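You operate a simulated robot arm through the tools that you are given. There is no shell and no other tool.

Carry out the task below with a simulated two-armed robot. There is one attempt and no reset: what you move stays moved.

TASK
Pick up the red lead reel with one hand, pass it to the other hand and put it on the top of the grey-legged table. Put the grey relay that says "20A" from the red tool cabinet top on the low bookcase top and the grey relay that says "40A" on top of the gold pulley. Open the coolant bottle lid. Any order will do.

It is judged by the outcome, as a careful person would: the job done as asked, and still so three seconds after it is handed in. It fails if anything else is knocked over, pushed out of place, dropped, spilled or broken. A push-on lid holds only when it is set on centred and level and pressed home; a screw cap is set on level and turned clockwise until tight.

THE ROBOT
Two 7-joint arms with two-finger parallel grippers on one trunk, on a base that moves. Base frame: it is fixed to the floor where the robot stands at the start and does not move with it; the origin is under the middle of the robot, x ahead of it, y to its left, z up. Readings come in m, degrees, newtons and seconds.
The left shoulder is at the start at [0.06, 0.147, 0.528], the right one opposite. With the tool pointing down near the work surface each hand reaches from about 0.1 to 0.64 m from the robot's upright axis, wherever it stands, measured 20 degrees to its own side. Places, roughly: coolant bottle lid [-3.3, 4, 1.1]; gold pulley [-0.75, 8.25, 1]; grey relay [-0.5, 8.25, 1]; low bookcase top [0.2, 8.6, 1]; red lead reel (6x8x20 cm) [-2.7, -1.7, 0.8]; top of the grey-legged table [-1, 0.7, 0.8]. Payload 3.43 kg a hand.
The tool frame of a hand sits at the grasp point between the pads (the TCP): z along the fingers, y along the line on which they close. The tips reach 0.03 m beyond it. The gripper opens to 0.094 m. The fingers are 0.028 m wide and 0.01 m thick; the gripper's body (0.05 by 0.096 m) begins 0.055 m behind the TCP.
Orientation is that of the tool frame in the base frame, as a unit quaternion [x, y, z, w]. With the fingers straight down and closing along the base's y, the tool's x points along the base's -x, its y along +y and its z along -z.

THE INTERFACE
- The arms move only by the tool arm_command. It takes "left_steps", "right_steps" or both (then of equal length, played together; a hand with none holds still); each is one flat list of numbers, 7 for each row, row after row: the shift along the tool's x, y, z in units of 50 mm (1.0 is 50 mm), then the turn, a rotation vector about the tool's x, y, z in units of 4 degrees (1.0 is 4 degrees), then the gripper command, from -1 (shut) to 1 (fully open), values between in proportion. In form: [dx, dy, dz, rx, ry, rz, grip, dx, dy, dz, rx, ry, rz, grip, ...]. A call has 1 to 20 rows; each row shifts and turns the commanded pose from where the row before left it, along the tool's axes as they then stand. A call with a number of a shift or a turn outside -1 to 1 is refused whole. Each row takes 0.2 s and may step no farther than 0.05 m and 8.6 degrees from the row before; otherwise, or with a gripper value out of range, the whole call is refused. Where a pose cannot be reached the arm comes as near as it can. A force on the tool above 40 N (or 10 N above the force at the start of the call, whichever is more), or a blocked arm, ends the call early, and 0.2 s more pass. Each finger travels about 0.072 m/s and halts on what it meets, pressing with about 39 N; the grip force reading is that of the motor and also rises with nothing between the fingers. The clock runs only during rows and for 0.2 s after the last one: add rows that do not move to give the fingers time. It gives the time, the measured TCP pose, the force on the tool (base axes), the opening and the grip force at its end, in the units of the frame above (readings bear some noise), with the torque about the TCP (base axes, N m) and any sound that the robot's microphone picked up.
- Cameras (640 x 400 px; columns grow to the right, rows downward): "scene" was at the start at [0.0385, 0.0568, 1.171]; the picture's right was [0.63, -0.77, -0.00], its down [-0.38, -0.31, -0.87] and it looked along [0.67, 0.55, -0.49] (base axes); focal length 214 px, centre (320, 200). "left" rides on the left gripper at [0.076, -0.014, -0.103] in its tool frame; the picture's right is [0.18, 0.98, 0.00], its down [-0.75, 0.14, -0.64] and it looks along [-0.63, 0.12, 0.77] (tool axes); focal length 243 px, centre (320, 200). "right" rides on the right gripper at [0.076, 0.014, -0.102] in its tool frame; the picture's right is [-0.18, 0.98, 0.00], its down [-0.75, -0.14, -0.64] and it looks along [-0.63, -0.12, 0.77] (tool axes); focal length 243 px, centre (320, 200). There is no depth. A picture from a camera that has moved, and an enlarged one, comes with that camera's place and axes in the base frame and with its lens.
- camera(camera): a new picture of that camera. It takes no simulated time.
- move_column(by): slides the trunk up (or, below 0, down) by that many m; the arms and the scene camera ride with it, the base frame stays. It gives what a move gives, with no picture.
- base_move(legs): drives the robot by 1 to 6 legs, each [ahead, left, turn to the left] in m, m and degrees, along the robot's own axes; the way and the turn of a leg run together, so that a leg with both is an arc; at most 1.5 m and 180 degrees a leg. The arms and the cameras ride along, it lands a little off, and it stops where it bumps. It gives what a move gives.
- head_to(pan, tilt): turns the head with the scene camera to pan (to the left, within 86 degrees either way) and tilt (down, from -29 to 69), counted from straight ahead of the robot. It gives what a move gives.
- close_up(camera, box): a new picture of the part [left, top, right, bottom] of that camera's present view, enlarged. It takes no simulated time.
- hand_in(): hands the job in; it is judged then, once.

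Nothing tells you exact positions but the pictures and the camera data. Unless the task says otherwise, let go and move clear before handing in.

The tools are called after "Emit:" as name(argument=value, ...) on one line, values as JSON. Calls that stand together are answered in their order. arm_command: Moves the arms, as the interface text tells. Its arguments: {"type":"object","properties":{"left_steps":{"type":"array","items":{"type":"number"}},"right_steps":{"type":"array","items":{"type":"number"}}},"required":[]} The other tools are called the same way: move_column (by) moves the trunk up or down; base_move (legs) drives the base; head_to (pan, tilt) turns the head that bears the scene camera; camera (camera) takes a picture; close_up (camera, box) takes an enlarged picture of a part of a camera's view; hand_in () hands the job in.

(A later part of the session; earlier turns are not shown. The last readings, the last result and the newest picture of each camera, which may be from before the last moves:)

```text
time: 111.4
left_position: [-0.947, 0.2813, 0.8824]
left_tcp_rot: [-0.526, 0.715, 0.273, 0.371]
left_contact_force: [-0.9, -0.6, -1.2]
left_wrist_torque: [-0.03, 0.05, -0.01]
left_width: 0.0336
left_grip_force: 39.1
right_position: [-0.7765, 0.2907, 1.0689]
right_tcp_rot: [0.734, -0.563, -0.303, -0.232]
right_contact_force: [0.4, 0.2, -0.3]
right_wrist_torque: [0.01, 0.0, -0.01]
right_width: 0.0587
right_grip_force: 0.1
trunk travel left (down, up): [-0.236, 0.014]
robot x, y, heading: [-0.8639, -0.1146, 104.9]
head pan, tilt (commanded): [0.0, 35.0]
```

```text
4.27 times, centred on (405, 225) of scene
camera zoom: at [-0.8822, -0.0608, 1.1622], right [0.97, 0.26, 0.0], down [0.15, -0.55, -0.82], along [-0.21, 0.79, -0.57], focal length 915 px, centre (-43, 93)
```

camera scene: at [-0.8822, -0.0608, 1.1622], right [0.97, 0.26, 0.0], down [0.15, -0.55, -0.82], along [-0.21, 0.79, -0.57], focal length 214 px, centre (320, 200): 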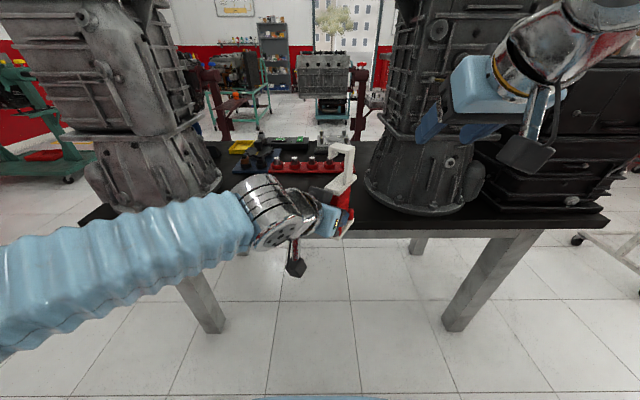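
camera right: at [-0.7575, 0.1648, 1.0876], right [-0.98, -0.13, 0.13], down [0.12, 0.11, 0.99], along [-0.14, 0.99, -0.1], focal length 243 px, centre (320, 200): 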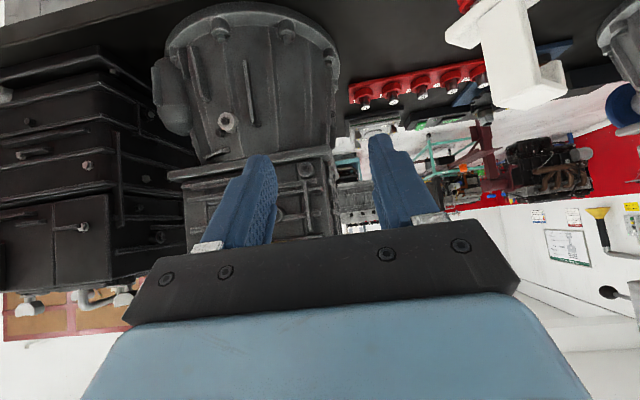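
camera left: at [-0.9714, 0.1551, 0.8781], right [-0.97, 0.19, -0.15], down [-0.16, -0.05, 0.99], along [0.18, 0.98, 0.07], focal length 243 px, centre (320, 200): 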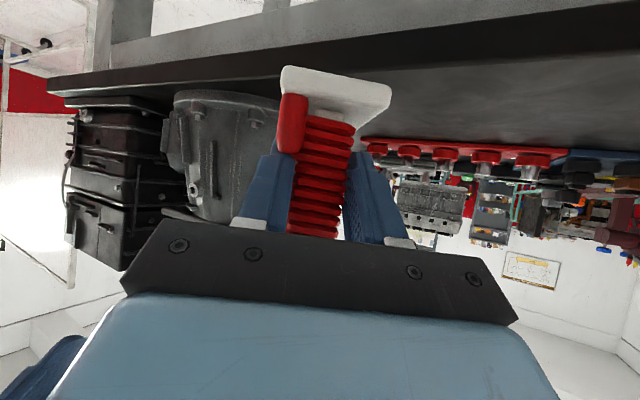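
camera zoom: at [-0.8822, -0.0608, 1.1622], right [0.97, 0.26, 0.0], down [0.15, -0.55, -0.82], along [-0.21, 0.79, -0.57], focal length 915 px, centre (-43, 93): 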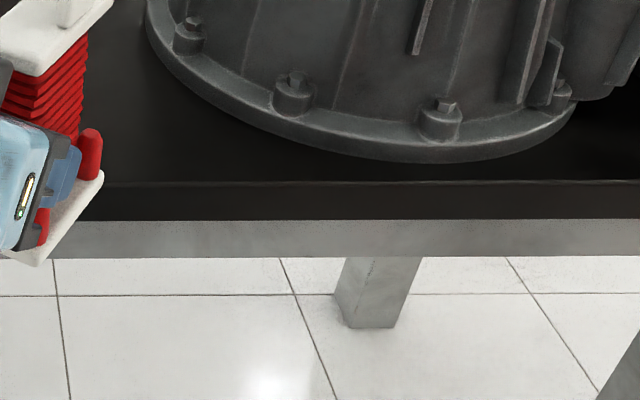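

From the two views the table top is at z ≈ 0.767, its front edge near y = 0.355 at x = -1.1, and the free area is about 0.48 × 0.30 m. I'll set the reel at about [-1.10, 0.50]; first a small base shift, then the arm.

Emit:
base_move(legs=[[0.1, 0.1, 0]])

Emit:
camera(camera="scene")

```text
time: 112.8
left_position: [-1.0698, 0.352, 0.8821]
left_tcp_rot: [-0.525, 0.715, 0.273, 0.372]
left_contact_force: [-0.6, 0.0, -0.7]
left_wrist_torque: [-0.05, 0.04, 0.01]
left_width: 0.0336
left_grip_force: 38.5
right_position: [-0.9009, 0.3632, 1.0688]
right_tcp_rot: [0.733, -0.562, -0.304, -0.233]
right_contact_force: [-0.3, -0.5, 0.6]
right_wrist_torque: [0.01, 0.03, -0.02]
right_width: 0.0589
right_grip_force: 0.0
trunk travel left (down, up): [-0.236, 0.014]
robot x, y, heading: [-0.9877, -0.0436, 105.0]
head pan, tilt (commanded): [0.0, 35.0]
```

```text
taken
camera scene: at [-1.0053, 0.0103, 1.1622], right [0.97, 0.26, 0.0], down [0.15, -0.55, -0.82], along [-0.21, 0.79, -0.57], focal length 214 px, centre (320, 200)
```

scene: 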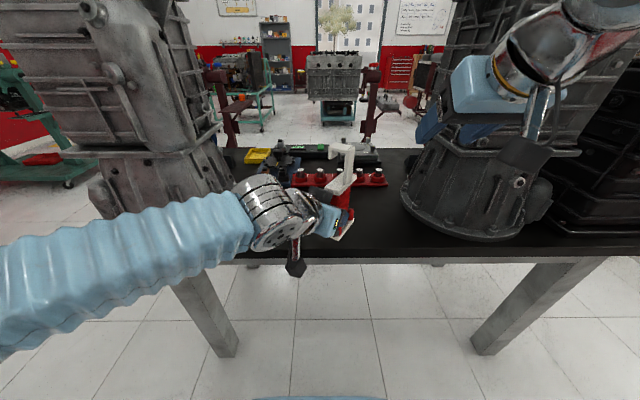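

The base has moved as planned and the way to the spot is open. I'll carry the reel forward over the free area.

Emit:
arm_command(left_steps=[-0.4, 0.482, 0.568, 0, 0, 0, -1, -0.4, 0.482, 0.568, 0, 0, 0, -1, -0.4, 0.482, 0.568, 0, 0, 0, -1])

Emit:
camera(camera="left")

Emit:
close_up(camera="scene", box=[210, 120, 450, 270])

```text
time: 113.5
left_position: [-1.1087, 0.4726, 0.8819]
left_tcp_rot: [-0.525, 0.716, 0.273, 0.371]
left_contact_force: [0.4, -0.2, -1.1]
left_wrist_torque: [-0.02, 0.03, 0.0]
left_width: 0.0337
left_grip_force: 39.6
right_position: [-0.9007, 0.3619, 1.0686]
right_tcp_rot: [0.732, -0.563, -0.303, -0.234]
right_contact_force: [0.5, 0.6, 0.5]
right_wrist_torque: [0.0, 0.0, -0.02]
right_width: 0.0587
right_grip_force: 0.1
trunk travel left (down, up): [-0.236, 0.014]
robot x, y, heading: [-0.9893, -0.0501, 105.1]
head pan, tilt (commanded): [0.0, 35.0]
```

```text
taken
camera left: at [-1.1331, 0.3478, 0.8772], right [-0.97, 0.19, -0.15], down [-0.16, -0.05, 0.99], along [0.18, 0.98, 0.08], focal length 243 px, centre (320, 200)
```

left: 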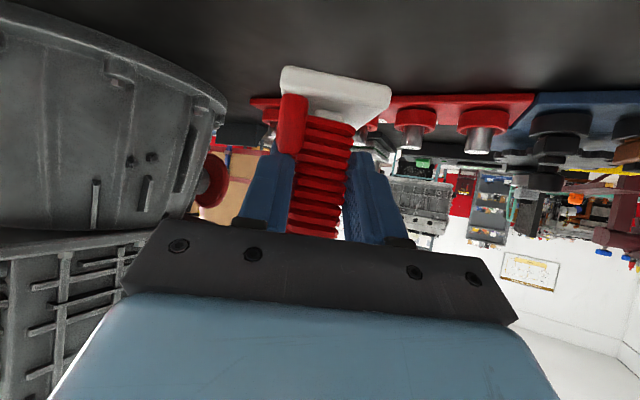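

```text
2.67 times, centred on (330, 195) of scene
camera zoom: at [-1.0054, 0.0102, 1.1622], right [0.97, 0.26, 0.0], down [0.15, -0.55, -0.82], along [-0.21, 0.79, -0.57], focal length 572 px, centre (293, 213)
```

zoom: 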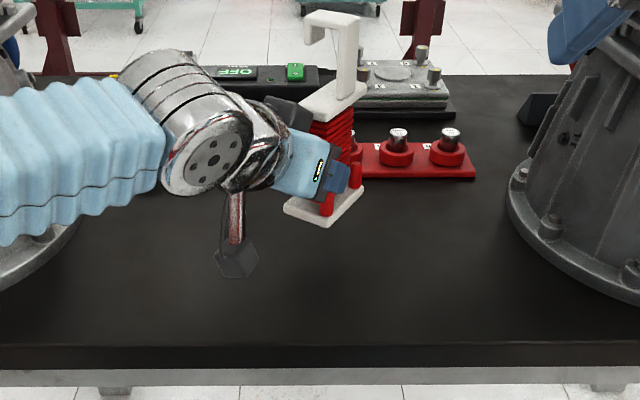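

The reel is over the free patch, clear of the tray. I'll lower it 4.5 cm, then creep down until I feel contact.

Emit:
arm_command(left_steps=[0.33, 0, 0.23, 0, 0, 0, -1, 0.33, 0, 0.23, 0, 0, 0, -1, 0.08, 0, 0.058, 0, 0, 0, -1])

Emit:
close_up(camera="scene", box=[210, 120, 450, 270])

Emit:
camera(camera="left")

```text
time: 114.3
left_position: [-1.1084, 0.4704, 0.837]
left_tcp_rot: [-0.525, 0.715, 0.273, 0.372]
left_contact_force: [-0.2, 0.2, -1.7]
left_wrist_torque: [-0.05, 0.03, 0.0]
left_width: 0.0336
left_grip_force: 39.3
right_position: [-0.9002, 0.3628, 1.0696]
right_tcp_rot: [0.733, -0.563, -0.304, -0.232]
right_contact_force: [0.8, -0.9, 0.7]
right_wrist_torque: [0.01, 0.02, 0.02]
right_width: 0.0588
right_grip_force: 0.1
trunk travel left (down, up): [-0.236, 0.014]
robot x, y, heading: [-0.9888, -0.0451, 105.1]
head pan, tilt (commanded): [0.0, 35.0]
```

```text
2.67 times, centred on (330, 195) of scene
camera zoom: at [-1.0054, 0.0105, 1.1622], right [0.97, 0.26, 0.0], down [0.15, -0.55, -0.82], along [-0.21, 0.79, -0.57], focal length 572 px, centre (293, 213)
```

zoom: 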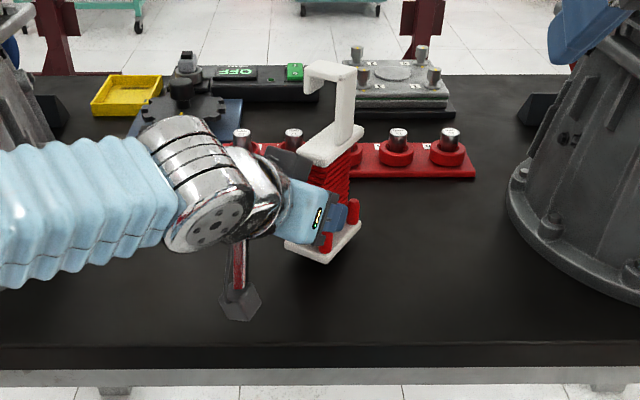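

```text
taken
camera left: at [-1.1324, 0.3467, 0.832], right [-0.97, 0.19, -0.15], down [-0.16, -0.05, 0.99], along [0.18, 0.98, 0.08], focal length 243 px, centre (320, 200)
```

left: 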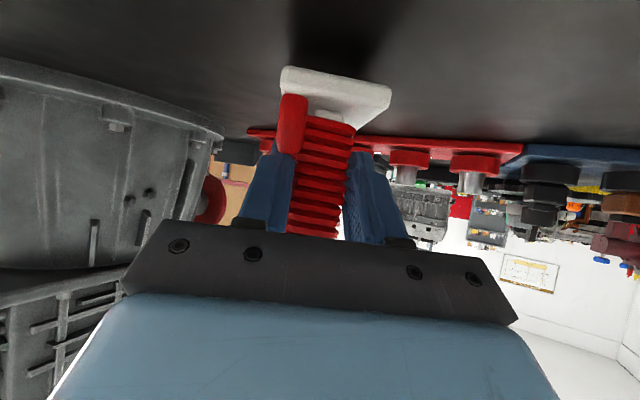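

There's a thin shadow gap left under the reel. I'll creep down 4 mm at a time.

Emit:
arm_command(left_steps=[0.065, 0, 0.046, 0, 0, 0, -1, 0.065, 0, 0.046, 0, 0, 0, -1, 0, 0, 0, 0, 0, 0, -1])

Emit:
arm_command(left_steps=[0.05, 0, 0.035, 0, 0, 0, -1, 0, 0, 0, 0, 0, 0, -1])

Emit:
close_up(camera="left", box=[220, 0, 460, 150])

```text
time: 115.2
left_position: [-1.1074, 0.4714, 0.8288]
left_tcp_rot: [-0.526, 0.715, 0.273, 0.371]
left_contact_force: [0.0, 0.2, -1.0]
left_wrist_torque: [-0.05, 0.01, 0.02]
left_width: 0.0335
left_grip_force: 39.4
right_position: [-0.9008, 0.3625, 1.0685]
right_tcp_rot: [0.732, -0.564, -0.303, -0.233]
right_contact_force: [-0.3, -0.1, -0.1]
right_wrist_torque: [-0.01, 0.09, -0.02]
right_width: 0.0589
right_grip_force: 0.1
trunk travel left (down, up): [-0.236, 0.014]
robot x, y, heading: [-0.9878, -0.0453, 104.8]
head pan, tilt (commanded): [0.0, 35.0]
```

```text
time: 115.8
left_position: [-1.1084, 0.4729, 0.8255]
left_tcp_rot: [-0.525, 0.716, 0.273, 0.372]
left_contact_force: [0.2, -0.6, -2.2]
left_wrist_torque: [-0.04, -0.02, -0.01]
left_width: 0.0336
left_grip_force: 39.4
right_position: [-0.9002, 0.3618, 1.0682]
right_tcp_rot: [0.733, -0.563, -0.303, -0.233]
right_contact_force: [0.2, -1.1, 0.2]
right_wrist_torque: [-0.03, 0.01, 0.03]
right_width: 0.0588
right_grip_force: 0.1
trunk travel left (down, up): [-0.236, 0.014]
robot x, y, heading: [-0.9907, -0.0436, 105.0]
head pan, tilt (commanded): [0.0, 35.0]
```

```text
2.67 times, centred on (340, 75) of left
camera zoom: at [-1.1319, 0.3468, 0.8214], right [-0.97, 0.19, -0.15], down [-0.16, -0.04, 0.99], along [0.18, 0.98, 0.07], focal length 647 px, centre (267, 533)
```

zoom: 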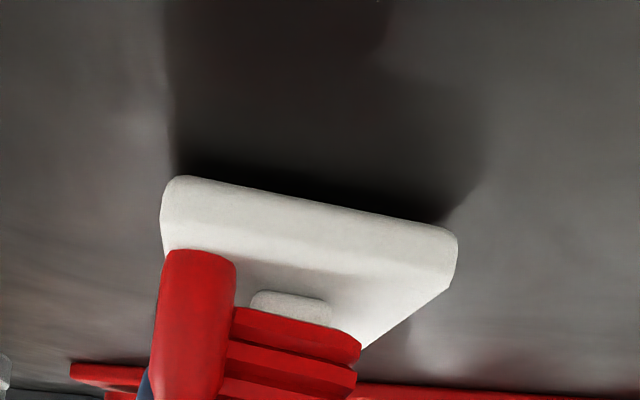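

The reel is very near the table but there's no contact force yet. I'll keep creeping down.

Emit:
arm_command(left_steps=[0.05, 0, 0.035, 0, 0, 0, -1, 0, 0, 0, 0, 0, 0, -1])

Emit:
arm_command(left_steps=[0.05, 0, 0.035, 0, 0, 0, -1, 0, 0, 0, 0, 0, 0, -1])

Emit:
close_up(camera="left", box=[220, 0, 460, 150])

```text
time: 116.3
left_position: [-1.1077, 0.4725, 0.8246]
left_tcp_rot: [-0.525, 0.715, 0.273, 0.372]
left_contact_force: [-1.0, -1.9, 6.2]
left_wrist_torque: [0.42, -0.1, 0.02]
left_width: 0.0335
left_grip_force: 38.6
right_position: [-0.8996, 0.3623, 1.0698]
right_tcp_rot: [0.732, -0.563, -0.304, -0.234]
right_contact_force: [0.3, -0.3, -0.3]
right_wrist_torque: [0.0, 0.02, -0.01]
right_width: 0.0589
right_grip_force: 0.1
trunk travel left (down, up): [-0.236, 0.014]
robot x, y, heading: [-0.9908, -0.0458, 105.1]
head pan, tilt (commanded): [0.0, 35.0]
```

```text
time: 117.0
left_position: [-1.1068, 0.4715, 0.8244]
left_tcp_rot: [-0.524, 0.714, 0.275, 0.374]
left_contact_force: [-3.7, -0.5, 25.7]
left_wrist_torque: [0.46, -0.17, -0.03]
left_width: 0.0334
left_grip_force: 38.9
right_position: [-0.9007, 0.36, 1.0697]
right_tcp_rot: [0.733, -0.562, -0.305, -0.233]
right_contact_force: [0.2, -0.3, 0.0]
right_wrist_torque: [-0.01, 0.02, 0.01]
right_width: 0.0589
right_grip_force: 0.1
trunk travel left (down, up): [-0.236, 0.014]
robot x, y, heading: [-0.9914, -0.0449, 104.9]
head pan, tilt (commanded): [0.0, 35.0]
```

```text
2.67 times, centred on (340, 75) of left
camera zoom: at [-1.1323, 0.3465, 0.8185], right [-0.97, 0.19, -0.15], down [-0.16, -0.05, 0.99], along [0.18, 0.98, 0.08], focal length 647 px, centre (267, 533)
```

zoom: 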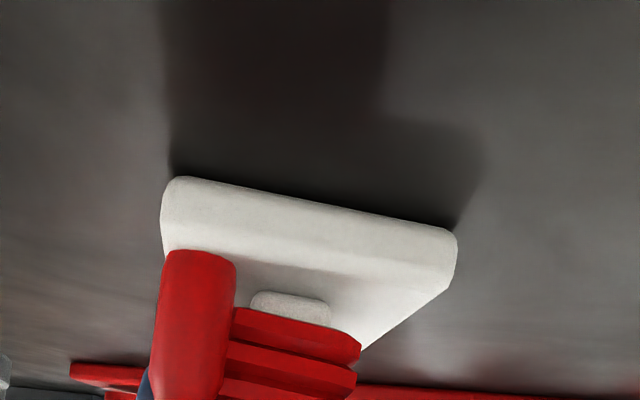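

The reel is on the table (25 N). I'll ease the pressure by 3 mm, open the fingers and draw the hand back along its axis.

Emit:
arm_command(left_steps=[-0.05, 0, -0.035, 0, 0, 0, -1, 0, 0, 0, 0, 0, 0, -1])

Emit:
arm_command(left_steps=[0, 0, 0, 0, 0, 0, -0.1, 0, 0, 0, 0, 0, 0, 0.3, 0, 0, 0, 0, 0, 0, 0.6, 0, 0, 0, 0, 0, 0, 0.6])

Emit:
close_up(camera="scene", box=[210, 120, 450, 270])

Emit:
camera(camera="left")

```text
time: 117.5
left_position: [-1.1074, 0.4713, 0.8237]
left_tcp_rot: [-0.525, 0.716, 0.273, 0.371]
left_contact_force: [-0.1, -1.1, 17.1]
left_wrist_torque: [0.38, -0.19, -0.02]
left_width: 0.0338
left_grip_force: 39.2
right_position: [-0.9011, 0.3605, 1.0691]
right_tcp_rot: [0.732, -0.563, -0.303, -0.234]
right_contact_force: [-0.2, 1.3, 0.0]
right_wrist_torque: [-0.01, -0.02, -0.02]
right_width: 0.0588
right_grip_force: 0.0
trunk travel left (down, up): [-0.236, 0.014]
robot x, y, heading: [-0.9914, -0.0481, 104.7]
head pan, tilt (commanded): [0.0, 35.0]
```

```text
time: 118.5
left_position: [-1.1079, 0.4731, 0.8238]
left_tcp_rot: [-0.525, 0.715, 0.273, 0.372]
left_contact_force: [-0.4, -0.2, -0.3]
left_wrist_torque: [0.0, -0.01, 0.03]
left_width: 0.075
left_grip_force: 0.1
right_position: [-0.8997, 0.3616, 1.0688]
right_tcp_rot: [0.732, -0.563, -0.303, -0.233]
right_contact_force: [-0.3, 0.3, -0.4]
right_wrist_torque: [-0.02, 0.01, 0.03]
right_width: 0.0587
right_grip_force: 0.1
trunk travel left (down, up): [-0.236, 0.014]
robot x, y, heading: [-0.9905, -0.0465, 104.8]
head pan, tilt (commanded): [0.0, 35.0]
```

```text
2.67 times, centred on (330, 195) of scene
camera zoom: at [-1.0054, 0.0104, 1.1622], right [0.97, 0.26, 0.0], down [0.15, -0.55, -0.82], along [-0.21, 0.79, -0.57], focal length 572 px, centre (293, 213)
```

zoom: 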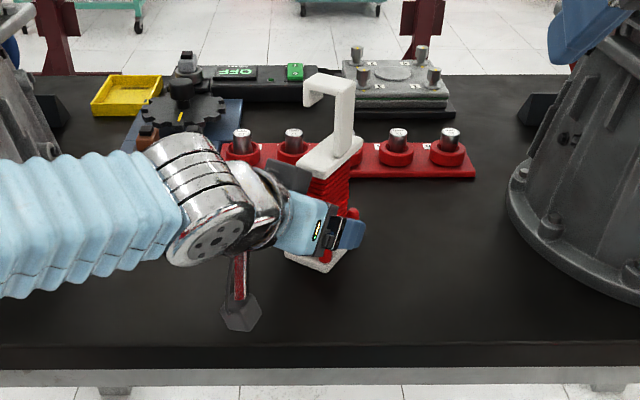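

```text
taken
camera left: at [-1.1326, 0.3473, 0.8191], right [-0.97, 0.19, -0.15], down [-0.16, -0.04, 0.99], along [0.18, 0.98, 0.07], focal length 243 px, centre (320, 200)
```

left: 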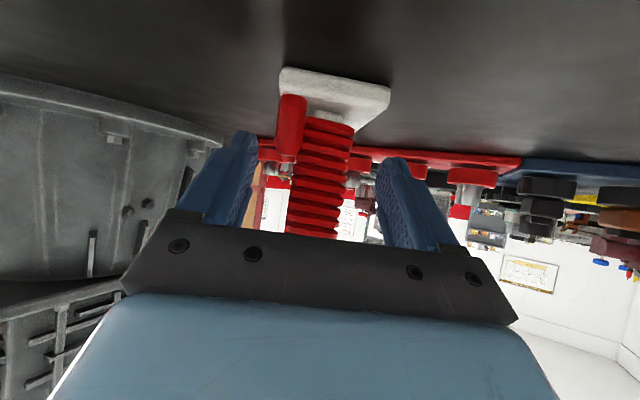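

The reel stands on its own on the table. I'll draw the left hand back 13 cm along its fingers.

Emit:
arm_command(left_steps=[0, 0, -0.5, 0, 0, 0, 0.6, 0, 0, -0.7, 0, 0, 0, 0.6, 0, 0, -0.8, 0, 0, 0, 0.6, 0, 0, -0.8, 0, 0, 0, 0.6])

Emit:
camera(camera="scene")

Emit:
close_up(camera="scene", box=[210, 120, 450, 270])

```text
time: 119.5
left_position: [-1.143, 0.3645, 0.9052]
left_tcp_rot: [-0.525, 0.716, 0.273, 0.371]
left_contact_force: [1.0, 1.0, 0.9]
left_wrist_torque: [-0.02, -0.01, 0.0]
left_width: 0.0751
left_grip_force: 0.0
right_position: [-0.8996, 0.3625, 1.0689]
right_tcp_rot: [0.732, -0.563, -0.304, -0.233]
right_contact_force: [0.5, 0.5, -0.5]
right_wrist_torque: [0.03, 0.02, 0.0]
right_width: 0.0588
right_grip_force: 0.0
trunk travel left (down, up): [-0.236, 0.014]
robot x, y, heading: [-0.9881, -0.0483, 104.8]
head pan, tilt (commanded): [0.0, 35.0]
```

```text
taken
camera scene: at [-1.0054, 0.0106, 1.1622], right [0.97, 0.26, 0.0], down [0.15, -0.55, -0.82], along [-0.21, 0.79, -0.57], focal length 214 px, centre (320, 200)
```

scene: 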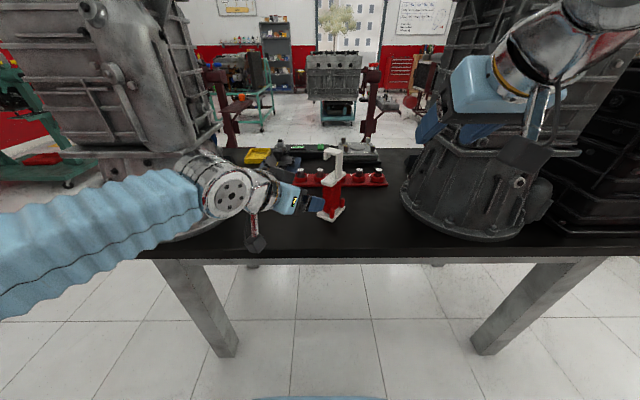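

```text
2.67 times, centred on (330, 195) of scene
camera zoom: at [-1.0054, 0.0106, 1.1622], right [0.97, 0.26, 0.0], down [0.15, -0.55, -0.82], along [-0.21, 0.79, -0.57], focal length 572 px, centre (293, 213)
```

zoom: 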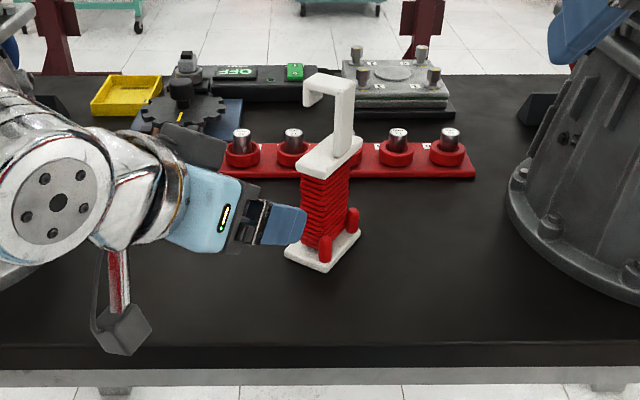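

The red reel stands upright on the grey-legged table. I'll back away, straighten the left hand's yaw, and head round the table towards the far side of the room.

Emit:
base_move(legs=[[-0.27, 0, 0]])

Emit:
arm_command(left_steps=[0, 0, 0, -0.9425, 0, -0.6636, 0.6, 0, 0, 0, -0.9425, 0, -0.6636, 0.6, 0, 0, 0, -0.9425, 0, -0.6636, 0.6, 0, 0, 0, -0.9425, 0, -0.6636, 0.6, 0, 0, 0, -0.9425, 0, -0.6636, 0.6, 0, 0, 0, -0.9425, 0, -0.6636, 0.6, 0, 0, 0, -0.9425, 0, -0.6636, 0.6])

Emit:
head_to(pan=0, tilt=15)

Emit:
camera(camera="scene")

Emit:
head_to(pan=-60, tilt=20)

Emit:
camera(camera="scene")

```text
time: 121.5
left_position: [-1.0732, 0.0956, 0.9047]
left_tcp_rot: [-0.526, 0.715, 0.273, 0.371]
left_contact_force: [0.4, -0.5, 0.1]
left_wrist_torque: [-0.01, -0.01, 0.01]
left_width: 0.0753
left_grip_force: 0.1
right_position: [-0.83, 0.0953, 1.0692]
right_tcp_rot: [0.732, -0.563, -0.303, -0.233]
right_contact_force: [0.0, 0.6, 0.5]
right_wrist_torque: [0.02, 0.0, 0.0]
right_width: 0.0589
right_grip_force: 0.1
trunk travel left (down, up): [-0.236, 0.014]
robot x, y, heading: [-0.9206, -0.314, 105.0]
head pan, tilt (commanded): [0.0, 35.0]
```

```text
time: 123.1
left_position: [-1.0725, 0.0971, 0.9046]
left_tcp_rot: [0.704, -0.54, -0.366, -0.281]
left_contact_force: [0.5, 0.1, -1.1]
left_wrist_torque: [0.02, 0.03, -0.01]
left_width: 0.0753
left_grip_force: 0.0
right_position: [-0.8285, 0.095, 1.0682]
right_tcp_rot: [0.732, -0.563, -0.303, -0.233]
right_contact_force: [-0.2, 0.4, -0.2]
right_wrist_torque: [0.01, -0.02, -0.03]
right_width: 0.0589
right_grip_force: 0.0
trunk travel left (down, up): [-0.236, 0.014]
robot x, y, heading: [-0.9197, -0.313, 105.0]
head pan, tilt (commanded): [0.0, 35.0]
```

```text
time: 123.9
left_position: [-1.0727, 0.0954, 0.905]
left_tcp_rot: [0.704, -0.541, -0.366, -0.28]
left_contact_force: [0.5, -0.9, 0.4]
left_wrist_torque: [-0.01, -0.01, -0.01]
left_width: 0.075
left_grip_force: 0.0
right_position: [-0.8287, 0.0945, 1.0691]
right_tcp_rot: [0.733, -0.562, -0.304, -0.233]
right_contact_force: [0.1, 0.0, 0.1]
right_wrist_torque: [0.01, -0.02, -0.02]
right_width: 0.059
right_grip_force: 0.0
trunk travel left (down, up): [-0.236, 0.014]
robot x, y, heading: [-0.9199, -0.3138, 104.7]
head pan, tilt (commanded): [0.0, 15.0]
```

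```text
taken
camera scene: at [-0.9355, -0.2515, 1.1941], right [0.97, 0.26, 0.0], down [0.07, -0.25, -0.97], along [-0.25, 0.93, -0.26], focal length 214 px, centre (320, 200)
```

scene: 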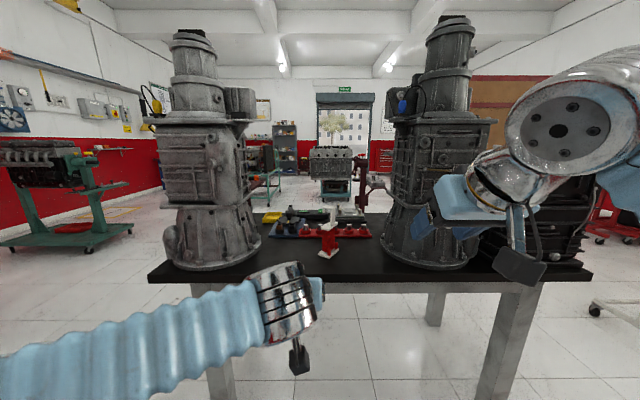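

```text
time: 125.2
left_position: [-1.0717, 0.0966, 0.9047]
left_tcp_rot: [0.703, -0.541, -0.366, -0.281]
left_contact_force: [-0.2, -0.7, -0.2]
left_wrist_torque: [0.02, -0.03, 0.0]
left_width: 0.0752
left_grip_force: 0.0
right_position: [-0.829, 0.0957, 1.068]
right_tcp_rot: [0.733, -0.562, -0.304, -0.233]
right_contact_force: [0.6, -0.1, 0.4]
right_wrist_torque: [0.03, 0.06, 0.02]
right_width: 0.0589
right_grip_force: 0.0
trunk travel left (down, up): [-0.236, 0.014]
robot x, y, heading: [-0.917, -0.3121, 105.1]
head pan, tilt (commanded): [-60.0, 20.0]
```

```text
taken
camera scene: at [-0.8455, -0.2759, 1.186], right [0.71, -0.71, 0.0], down [-0.24, -0.24, -0.94], along [0.66, 0.67, -0.34], focal length 214 px, centre (320, 200)
```

scene: 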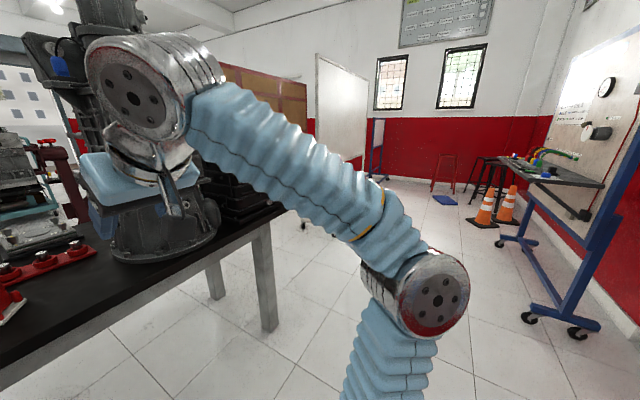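

I'll go round the western end of the grey-legged table, where the gap is wider, then look north for the coolant bottle.

Emit:
base_move(legs=[[0, 0, 90], [1.3, 0, 0]])

Emit:
head_to(pan=-80, tilt=15)

Emit:
camera(camera="scene")

Emit:
head_to(pan=-40, tilt=15)

Emit:
camera(camera="scene")

```text
time: 135.6
left_position: [-2.5803, -0.8117, 0.9048]
left_tcp_rot: [0.88, 0.117, -0.457, 0.061]
left_contact_force: [0.1, -0.4, 0.0]
left_wrist_torque: [0.01, 0.0, 0.01]
left_width: 0.0752
left_grip_force: 0.0
right_position: [-2.5804, -0.568, 1.068]
right_tcp_rot: [0.915, 0.122, -0.38, 0.051]
right_contact_force: [0.5, 0.1, 0.3]
right_wrist_torque: [-0.01, -0.01, 0.02]
right_width: 0.0587
right_grip_force: 0.1
trunk travel left (down, up): [-0.236, 0.014]
robot x, y, heading: [-2.1747, -0.6556, -164.7]
head pan, tilt (commanded): [-60.0, 20.0]
```

```text
time: 136.4
left_position: [-2.5793, -0.8115, 0.906]
left_tcp_rot: [0.88, 0.117, -0.457, 0.062]
left_contact_force: [-0.1, -0.8, -1.2]
left_wrist_torque: [0.03, -0.02, -0.03]
left_width: 0.0754
left_grip_force: 0.2
right_position: [-2.5798, -0.5684, 1.068]
right_tcp_rot: [0.916, 0.122, -0.379, 0.051]
right_contact_force: [0.1, -0.6, -0.4]
right_wrist_torque: [0.02, 0.0, -0.01]
right_width: 0.0588
right_grip_force: 0.1
trunk travel left (down, up): [-0.236, 0.014]
robot x, y, heading: [-2.1721, -0.656, -164.6]
head pan, tilt (commanded): [-80.0, 15.0]
```

```text
taken
camera scene: at [-2.1853, -0.5625, 1.1942], right [0.9, 0.43, 0.0], down [0.11, -0.23, -0.97], along [-0.41, 0.87, -0.26], focal length 214 px, centre (320, 200)
```

scene: 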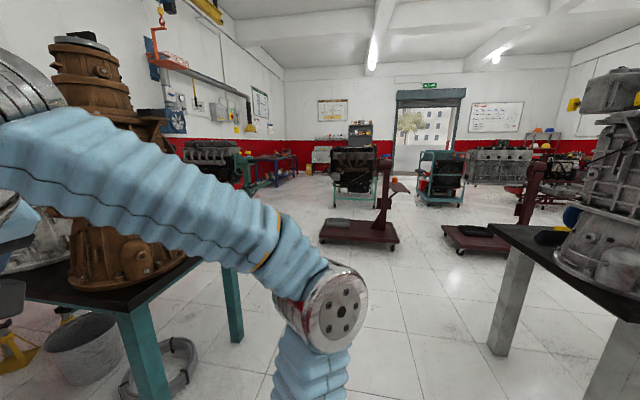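

```text
time: 137.5
left_position: [-2.581, -0.8112, 0.9042]
left_tcp_rot: [0.88, 0.117, -0.457, 0.061]
left_contact_force: [0.5, -0.6, 0.1]
left_wrist_torque: [0.0, 0.0, 0.04]
left_width: 0.0755
left_grip_force: 0.0
right_position: [-2.5805, -0.5673, 1.0688]
right_tcp_rot: [0.916, 0.122, -0.379, 0.051]
right_contact_force: [0.9, 0.6, -0.2]
right_wrist_torque: [0.08, 0.0, 0.01]
right_width: 0.059
right_grip_force: 0.0
trunk travel left (down, up): [-0.236, 0.014]
robot x, y, heading: [-2.1697, -0.6545, -164.8]
head pan, tilt (commanded): [-40.0, 15.0]
```

```text
taken
camera scene: at [-2.2302, -0.6077, 1.1942], right [0.42, 0.91, 0.0], down [0.23, -0.11, -0.97], along [-0.88, 0.4, -0.26], focal length 214 px, centre (320, 200)
```

scene: 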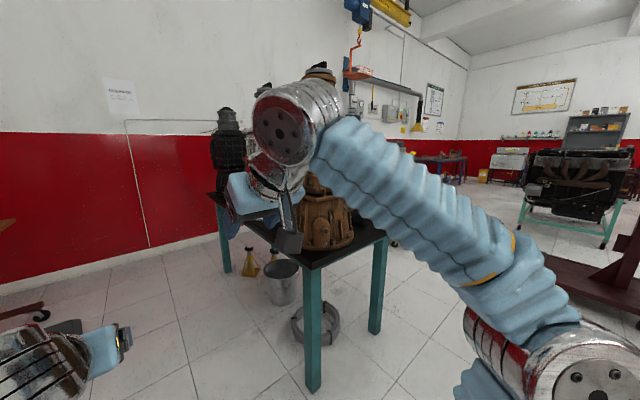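

Looking north, the listed bottle place [-3.3, 4, 1.1] should project near (367, 148) of the earlier view, at an engine on a stand. I'll look there enlarged.

Emit:
head_to(pan=-80, tilt=10)

Emit:
close_up(camera="scene", box=[280, 90, 480, 240])

Emit:
close_up(camera="scene", box=[440, 90, 640, 240])

```text
time: 138.6
left_position: [-2.5803, -0.8117, 0.9047]
left_tcp_rot: [0.879, 0.117, -0.457, 0.062]
left_contact_force: [-0.3, -0.4, 0.6]
left_wrist_torque: [-0.02, 0.01, 0.02]
left_width: 0.0752
left_grip_force: 0.1
right_position: [-2.5797, -0.5675, 1.0701]
right_tcp_rot: [0.916, 0.123, -0.379, 0.051]
right_contact_force: [-0.5, -0.7, -0.1]
right_wrist_torque: [-0.02, 0.02, 0.0]
right_width: 0.0588
right_grip_force: 0.1
trunk travel left (down, up): [-0.236, 0.014]
robot x, y, heading: [-2.1742, -0.6552, -164.6]
head pan, tilt (commanded): [-80.0, 10.0]
```

```text
2.67 times, centred on (380, 165) of scene
camera zoom: at [-2.1851, -0.5628, 1.2023], right [0.9, 0.43, 0.0], down [0.07, -0.16, -0.98], along [-0.42, 0.89, -0.17], focal length 572 px, centre (160, 293)
```

zoom: 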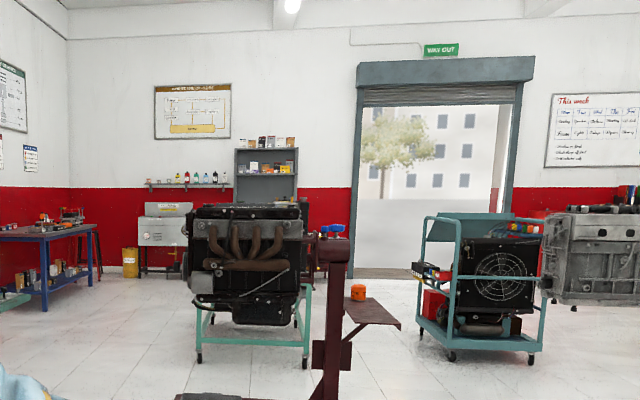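

```text
2.67 times, centred on (540, 165) of scene
camera zoom: at [-2.1851, -0.5628, 1.2023], right [0.9, 0.43, 0.0], down [0.07, -0.16, -0.98], along [-0.42, 0.89, -0.17], focal length 572 px, centre (-267, 293)
```

zoom: 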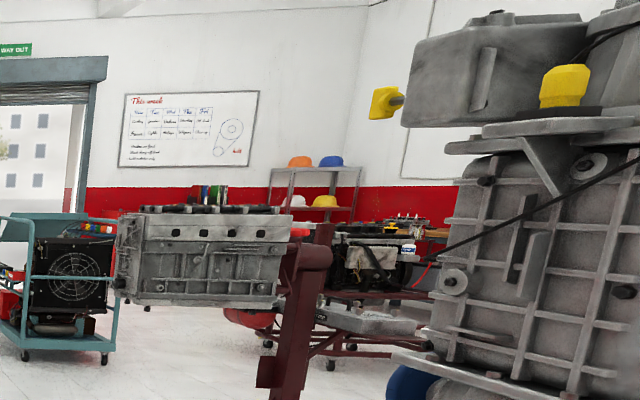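

The bottle is not visible yet; maroon engine stands are in between. I'll drive north to about (-2.5, 0.8) and look around from there.

Emit:
base_move(legs=[[0, 0, -70]])

Emit:
head_to(pan=0, tilt=15)

Emit:
camera(camera="scene")

```text
time: 142.0
left_position: [-2.4602, -0.3242, 0.9042]
left_tcp_rot: [0.788, -0.408, -0.41, -0.212]
left_contact_force: [0.0, 0.7, -0.8]
left_wrist_torque: [0.0, -0.01, -0.04]
left_width: 0.0754
left_grip_force: 0.1
right_position: [-2.2315, -0.2413, 1.0684]
right_tcp_rot: [0.82, -0.424, -0.34, -0.176]
right_contact_force: [0.0, 0.9, -0.5]
right_wrist_torque: [0.0, 0.0, 0.0]
right_width: 0.0587
right_grip_force: 0.1
trunk travel left (down, up): [-0.236, 0.014]
robot x, y, heading: [-2.1703, -0.6538, 125.4]
head pan, tilt (commanded): [-80.0, 10.0]
```

```text
time: 143.5
left_position: [-2.4606, -0.3244, 0.9048]
left_tcp_rot: [0.787, -0.409, -0.409, -0.213]
left_contact_force: [0.7, 0.4, -0.5]
left_wrist_torque: [0.05, 0.03, 0.0]
left_width: 0.075
left_grip_force: 0.0
right_position: [-2.2309, -0.2416, 1.0692]
right_tcp_rot: [0.821, -0.424, -0.339, -0.176]
right_contact_force: [-0.9, -0.7, 0.1]
right_wrist_torque: [0.0, 0.04, -0.02]
right_width: 0.0589
right_grip_force: 0.0
trunk travel left (down, up): [-0.236, 0.014]
robot x, y, heading: [-2.1708, -0.6546, 125.5]
head pan, tilt (commanded): [0.0, 15.0]
```

```text
taken
camera scene: at [-2.2108, -0.6029, 1.1942], right [0.82, 0.58, 0.0], down [0.15, -0.21, -0.97], along [-0.56, 0.79, -0.26], focal length 214 px, centre (320, 200)
```

scene: 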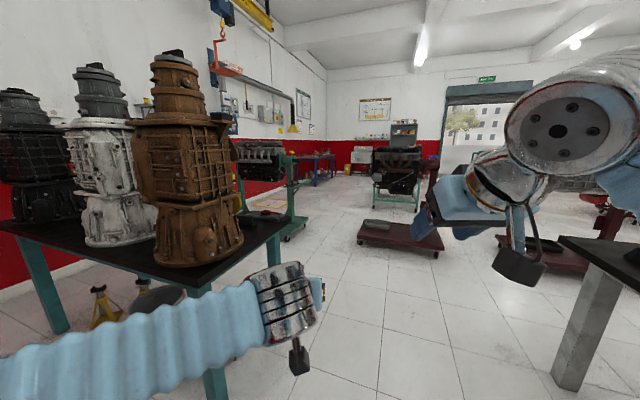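

The way north between the two tables is open. I'll drive about 1.5 m and look again.

Emit:
base_move(legs=[[0, 0, -20], [1.45, 0, 0]])

Emit:
head_to(pan=20, tilt=12)

Emit:
camera(camera="scene")

Emit:
head_to(pan=-35, tilt=12)

Emit:
camera(camera="scene")

```text
time: 151.9
left_position: [-2.6829, 1.1725, 0.904]
left_tcp_rot: [0.698, -0.548, -0.363, -0.284]
left_contact_force: [-0.3, -0.3, 0.1]
left_wrist_torque: [0.05, 0.0, -0.02]
left_width: 0.0753
left_grip_force: 0.0
right_position: [-2.4383, 1.1666, 1.0705]
right_tcp_rot: [0.727, -0.57, -0.301, -0.236]
right_contact_force: [0.7, -0.3, -0.1]
right_wrist_torque: [-0.01, 0.02, 0.0]
right_width: 0.0588
right_grip_force: 0.1
trunk travel left (down, up): [-0.236, 0.014]
robot x, y, heading: [-2.5373, 0.7624, 103.8]
head pan, tilt (commanded): [0.0, 15.0]
```

```text
time: 152.7
left_position: [-2.6828, 1.1729, 0.9056]
left_tcp_rot: [0.698, -0.549, -0.362, -0.285]
left_contact_force: [-0.3, 0.7, -0.8]
left_wrist_torque: [-0.02, -0.01, -0.02]
left_width: 0.0751
left_grip_force: 0.0
right_position: [-2.4406, 1.1658, 1.0685]
right_tcp_rot: [0.727, -0.57, -0.302, -0.236]
right_contact_force: [0.0, 0.3, -0.8]
right_wrist_torque: [0.01, -0.04, -0.03]
right_width: 0.0587
right_grip_force: 0.2
trunk travel left (down, up): [-0.236, 0.014]
robot x, y, heading: [-2.5377, 0.7593, 103.8]
head pan, tilt (commanded): [20.0, 12.0]
```

```text
taken
camera scene: at [-2.5825, 0.8091, 1.199], right [0.83, 0.56, 0.0], down [0.12, -0.17, -0.98], along [-0.54, 0.81, -0.21], focal length 214 px, centre (320, 200)
```

scene: 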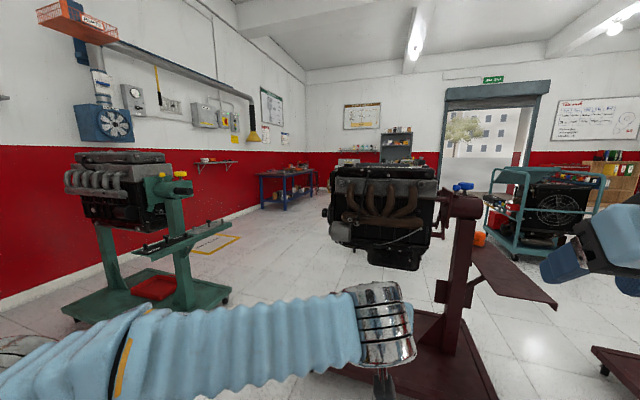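

```text
time: 153.9
left_position: [-2.6827, 1.174, 0.9042]
left_tcp_rot: [0.698, -0.548, -0.362, -0.285]
left_contact_force: [-0.4, 0.1, -1.1]
left_wrist_torque: [-0.03, 0.03, -0.04]
left_width: 0.0751
left_grip_force: 0.0
right_position: [-2.4388, 1.1661, 1.0704]
right_tcp_rot: [0.727, -0.57, -0.301, -0.237]
right_contact_force: [-0.1, -1.2, 0.4]
right_wrist_torque: [0.03, 0.02, -0.03]
right_width: 0.0587
right_grip_force: 0.1
trunk travel left (down, up): [-0.236, 0.014]
robot x, y, heading: [-2.5346, 0.7623, 103.6]
head pan, tilt (commanded): [-35.0, 12.0]
```

```text
taken
camera scene: at [-2.497, 0.8186, 1.1991], right [0.93, -0.36, 0.0], down [-0.07, -0.19, -0.98], along [0.35, 0.91, -0.21], focal length 214 px, centre (320, 200)
```

scene: 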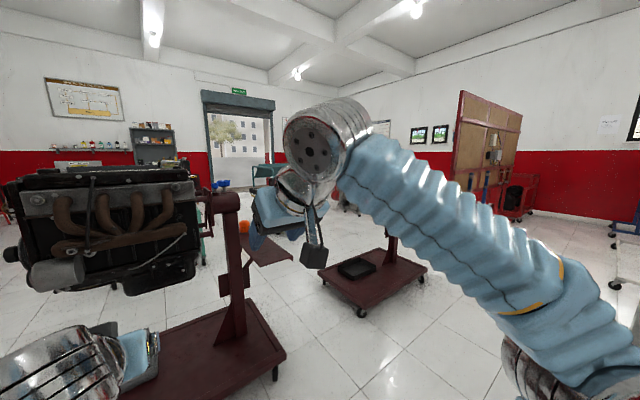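

The black engine is on the maroon stand in front of me; the bottle should be just behind, around (405, 162) of the first view. I'll enlarge there.

Emit:
head_to(pan=20, tilt=12)

Emit:
close_up(camera="scene", box=[320, 110, 500, 230])

Emit:
close_up(camera="scene", box=[470, 130, 640, 290])

```text
time: 155.2
left_position: [-2.683, 1.1736, 0.9048]
left_tcp_rot: [0.697, -0.549, -0.362, -0.285]
left_contact_force: [0.3, -0.6, -0.5]
left_wrist_torque: [-0.02, 0.01, 0.03]
left_width: 0.075
left_grip_force: 0.0
right_position: [-2.4395, 1.1671, 1.0699]
right_tcp_rot: [0.727, -0.57, -0.301, -0.236]
right_contact_force: [-0.3, 0.0, 0.2]
right_wrist_torque: [0.02, -0.02, 0.04]
right_width: 0.0589
right_grip_force: 0.0
trunk travel left (down, up): [-0.236, 0.014]
robot x, y, heading: [-2.538, 0.7623, 103.8]
head pan, tilt (commanded): [20.0, 12.0]
```

```text
3.33 times, centred on (410, 170) of scene
camera zoom: at [-2.5825, 0.8091, 1.1991], right [0.83, 0.56, 0.0], down [0.12, -0.17, -0.98], along [-0.54, 0.81, -0.21], focal length 715 px, centre (20, 300)
```

zoom: 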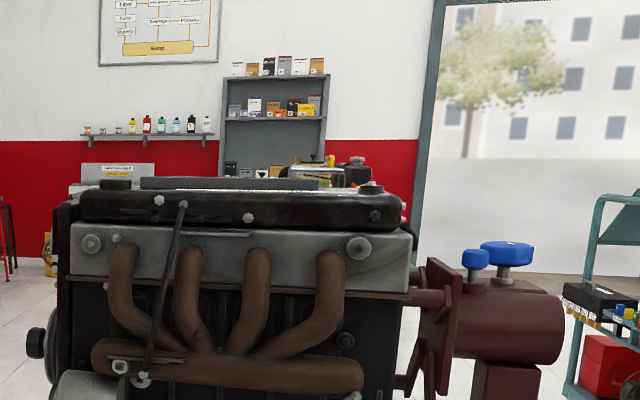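

```text
2.50 times, centred on (555, 210) of scene
camera zoom: at [-2.5825, 0.8091, 1.1991], right [0.83, 0.56, 0.0], down [0.12, -0.17, -0.98], along [-0.54, 0.81, -0.21], focal length 536 px, centre (-268, 175)
```

zoom: 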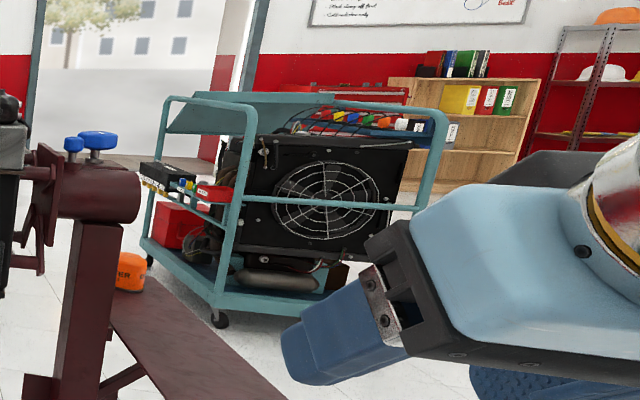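

Behind the black engine I can see another unit with a yellow and a black cap, near the bottle's listed place. There's a gap of roughly 0.8 m west of the black engine, so I'll drive west to look at it squarely.

Emit:
base_move(legs=[[0, 0, 63], [1.1, 0, 0], [0, 0, -70]])

Emit:
head_to(pan=0, tilt=20)

Emit:
camera(camera="scene")

```text
time: 166.6
left_position: [-3.6983, 1.4121, 0.9055]
left_tcp_rot: [0.668, -0.584, -0.347, -0.304]
left_contact_force: [-0.1, 0.0, 0.6]
left_wrist_torque: [0.0, 0.01, -0.02]
left_width: 0.075
left_grip_force: 0.0
right_position: [-3.456, 1.3785, 1.0687]
right_tcp_rot: [0.696, -0.608, -0.288, -0.252]
right_contact_force: [-0.2, -0.1, -0.8]
right_wrist_torque: [0.03, -0.02, 0.0]
right_width: 0.0587
right_grip_force: 0.2
trunk travel left (down, up): [-0.236, 0.014]
robot x, y, heading: [-3.595, 0.9862, 97.5]
head pan, tilt (commanded): [20.0, 12.0]
```

```text
time: 167.4
left_position: [-3.6973, 1.4119, 0.9058]
left_tcp_rot: [0.668, -0.585, -0.346, -0.304]
left_contact_force: [0.1, 0.2, 0.6]
left_wrist_torque: [0.01, 0.01, -0.02]
left_width: 0.0751
left_grip_force: 0.1
right_position: [-3.4562, 1.3791, 1.0687]
right_tcp_rot: [0.695, -0.608, -0.288, -0.252]
right_contact_force: [1.2, -0.3, -0.3]
right_wrist_torque: [0.0, 0.0, 0.02]
right_width: 0.059
right_grip_force: 0.0
trunk travel left (down, up): [-0.236, 0.014]
robot x, y, heading: [-3.5988, 0.9852, 97.6]
head pan, tilt (commanded): [0.0, 20.0]
```

```text
taken
camera scene: at [-3.6061, 1.0488, 1.1861], right [0.99, 0.13, 0.0], down [0.05, -0.34, -0.94], along [-0.13, 0.93, -0.34], focal length 214 px, centre (320, 200)
```

scene: 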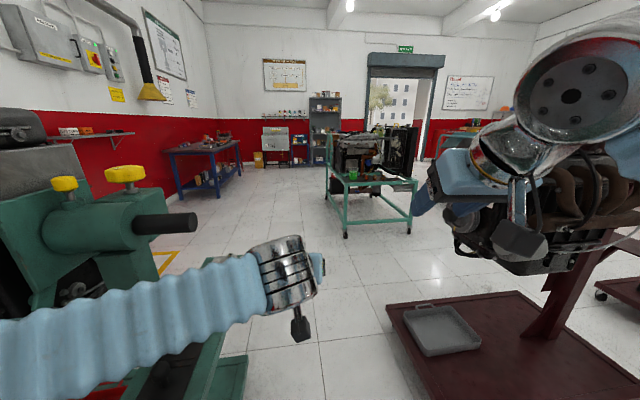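

Now I see the gap and, beyond it, a teal trolley with an engine unit on it. I'll enlarge the trolley to find the coolant bottle.

Emit:
close_up(camera="scene", box=[310, 100, 430, 240])

Emit:
head_to(pan=0, tilt=45)

Emit:
camera(camera="scene")

```text
2.86 times, centred on (370, 170) of scene
camera zoom: at [-3.6061, 1.0488, 1.1861], right [0.99, 0.13, 0.0], down [0.05, -0.34, -0.94], along [-0.13, 0.93, -0.34], focal length 613 px, centre (177, 286)
```

zoom: 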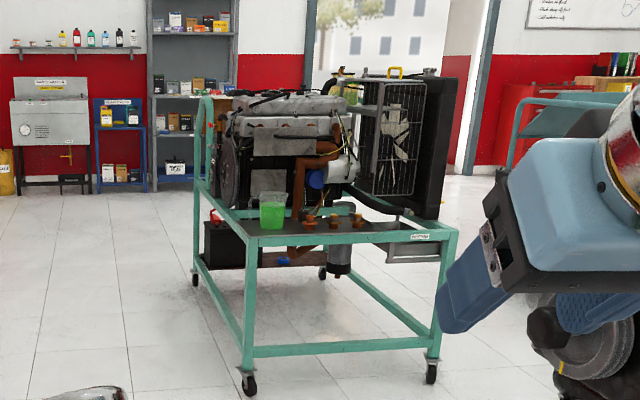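

```text
time: 168.3
left_position: [-3.6975, 1.4124, 0.9055]
left_tcp_rot: [0.668, -0.584, -0.347, -0.304]
left_contact_force: [0.1, 0.0, 0.2]
left_wrist_torque: [-0.02, 0.01, -0.01]
left_width: 0.0751
left_grip_force: 0.1
right_position: [-3.4569, 1.3785, 1.0695]
right_tcp_rot: [0.696, -0.608, -0.288, -0.252]
right_contact_force: [0.3, -0.4, -0.9]
right_wrist_torque: [-0.02, 0.03, -0.03]
right_width: 0.0589
right_grip_force: 0.0
trunk travel left (down, up): [-0.236, 0.014]
robot x, y, heading: [-3.5959, 0.9865, 97.8]
head pan, tilt (commanded): [0.0, 45.0]
```

```text
taken
camera scene: at [-3.6045, 1.0372, 1.1474], right [0.99, 0.13, 0.0], down [0.09, -0.7, -0.71], along [-0.09, 0.7, -0.71], focal length 214 px, centre (320, 200)
```

scene: 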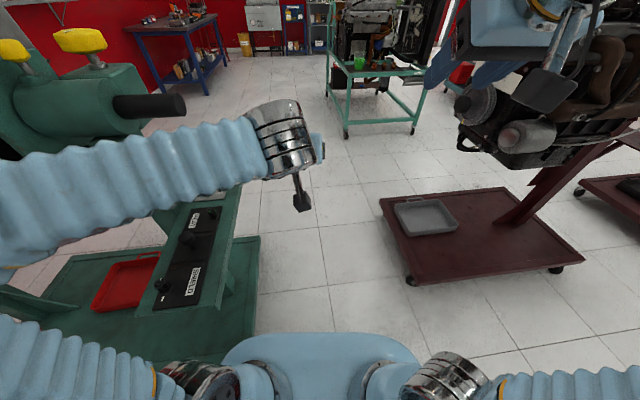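

The coolant tank with a dark cap is on that trolley, near the listed [-3.3, 4, 1.1]. The gap before it is about 0.75 m, so I'll stretch both arms forward to pull my elbows in before passing.

Emit:
arm_command(left_steps=[-0.46, 0.4, 0.656, 0, 0, 0, 0.6, -0.46, 0.4, 0.656, 0, 0, 0, 0.6, -0.46, 0.4, 0.656, 0, 0, 0, 0.6, -0.46, 0.4, 0.656, 0, 0, 0, 0.6, -0.46, 0.4, 0.656, 0, 0, 0, 0.6, 0, 0, 0, 0, 0, 0, 0.6], right_steps=[-0.306, 0, 0.872, 0, 0, 0, 0.25, -0.306, 0, 0.872, 0, 0, 0, 0.25, -0.306, 0, 0.872, 0, 0, 0, 0.25, -0.306, 0, 0.872, 0, 0, 0, 0.25, -0.306, 0, 0.872, 0, 0, 0, 0.25, -0.306, 0, 0.872, 0, 0, 0, 0.25])

Emit:
head_to(pan=0, tilt=50)

Emit:
camera(camera="scene")

Emit:
head_to(pan=70, tilt=30)

Emit:
camera(camera="scene")

```text
time: 169.7
left_position: [-3.8266, 1.5966, 0.9054]
left_tcp_rot: [0.668, -0.584, -0.348, -0.303]
left_contact_force: [-0.4, -0.4, 0.4]
left_wrist_torque: [0.02, -0.01, -0.06]
left_width: 0.0752
left_grip_force: 0.2
right_position: [-3.4895, 1.6285, 0.9473]
right_tcp_rot: [0.695, -0.609, -0.287, -0.252]
right_contact_force: [0.0, 0.3, 0.2]
right_wrist_torque: [0.03, 0.03, 0.02]
right_width: 0.0587
right_grip_force: 0.0
trunk travel left (down, up): [-0.236, 0.014]
robot x, y, heading: [-3.5924, 0.9861, 97.4]
head pan, tilt (commanded): [0.0, 45.0]
```

```text
time: 170.4
left_position: [-3.8249, 1.5953, 0.9058]
left_tcp_rot: [0.668, -0.585, -0.347, -0.303]
left_contact_force: [-1.0, 0.1, -0.4]
left_wrist_torque: [-0.01, 0.03, 0.0]
left_width: 0.0751
left_grip_force: 0.1
right_position: [-3.4906, 1.6269, 0.9488]
right_tcp_rot: [0.696, -0.608, -0.288, -0.251]
right_contact_force: [0.6, 0.4, 0.3]
right_wrist_torque: [0.01, -0.01, -0.02]
right_width: 0.0589
right_grip_force: 0.1
trunk travel left (down, up): [-0.236, 0.014]
robot x, y, heading: [-3.5938, 0.9872, 97.8]
head pan, tilt (commanded): [0.0, 50.0]
```

```text
taken
camera scene: at [-3.6039, 1.033, 1.1405], right [0.99, 0.13, 0.0], down [0.1, -0.76, -0.64], along [-0.09, 0.64, -0.77], focal length 214 px, centre (320, 200)
```

scene: 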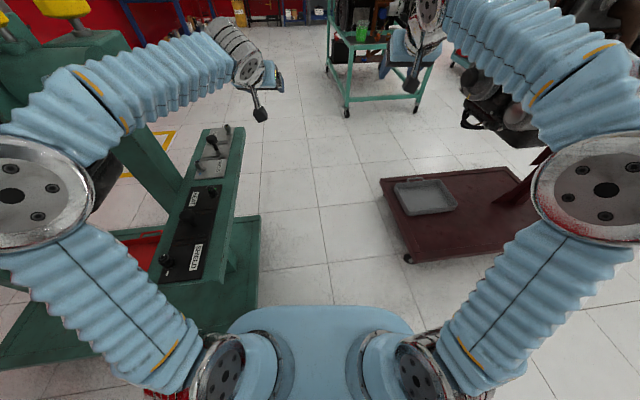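

```text
time: 171.8
left_position: [-3.8253, 1.5948, 0.9053]
left_tcp_rot: [0.668, -0.584, -0.347, -0.303]
left_contact_force: [0.1, 0.1, 0.8]
left_wrist_torque: [0.01, -0.01, 0.02]
left_width: 0.0752
left_grip_force: 0.0
right_position: [-3.4895, 1.6269, 0.9478]
right_tcp_rot: [0.696, -0.607, -0.289, -0.252]
right_contact_force: [0.5, 0.0, -0.8]
right_wrist_torque: [-0.03, -0.04, -0.05]
right_width: 0.0588
right_grip_force: 0.1
trunk travel left (down, up): [-0.236, 0.014]
robot x, y, heading: [-3.5915, 0.9843, 97.5]
head pan, tilt (commanded): [70.0, 30.0]
```

```text
taken
camera scene: at [-3.6819, 0.976, 1.17], right [0.21, 0.98, 0.0], down [0.49, -0.11, -0.87], along [-0.85, 0.18, -0.5], focal length 214 px, centre (320, 200)
```

scene: 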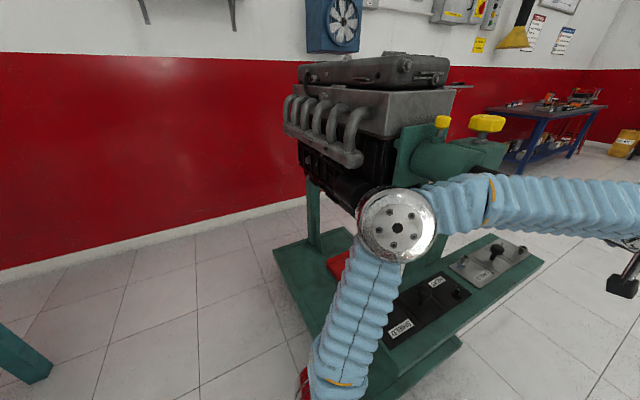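

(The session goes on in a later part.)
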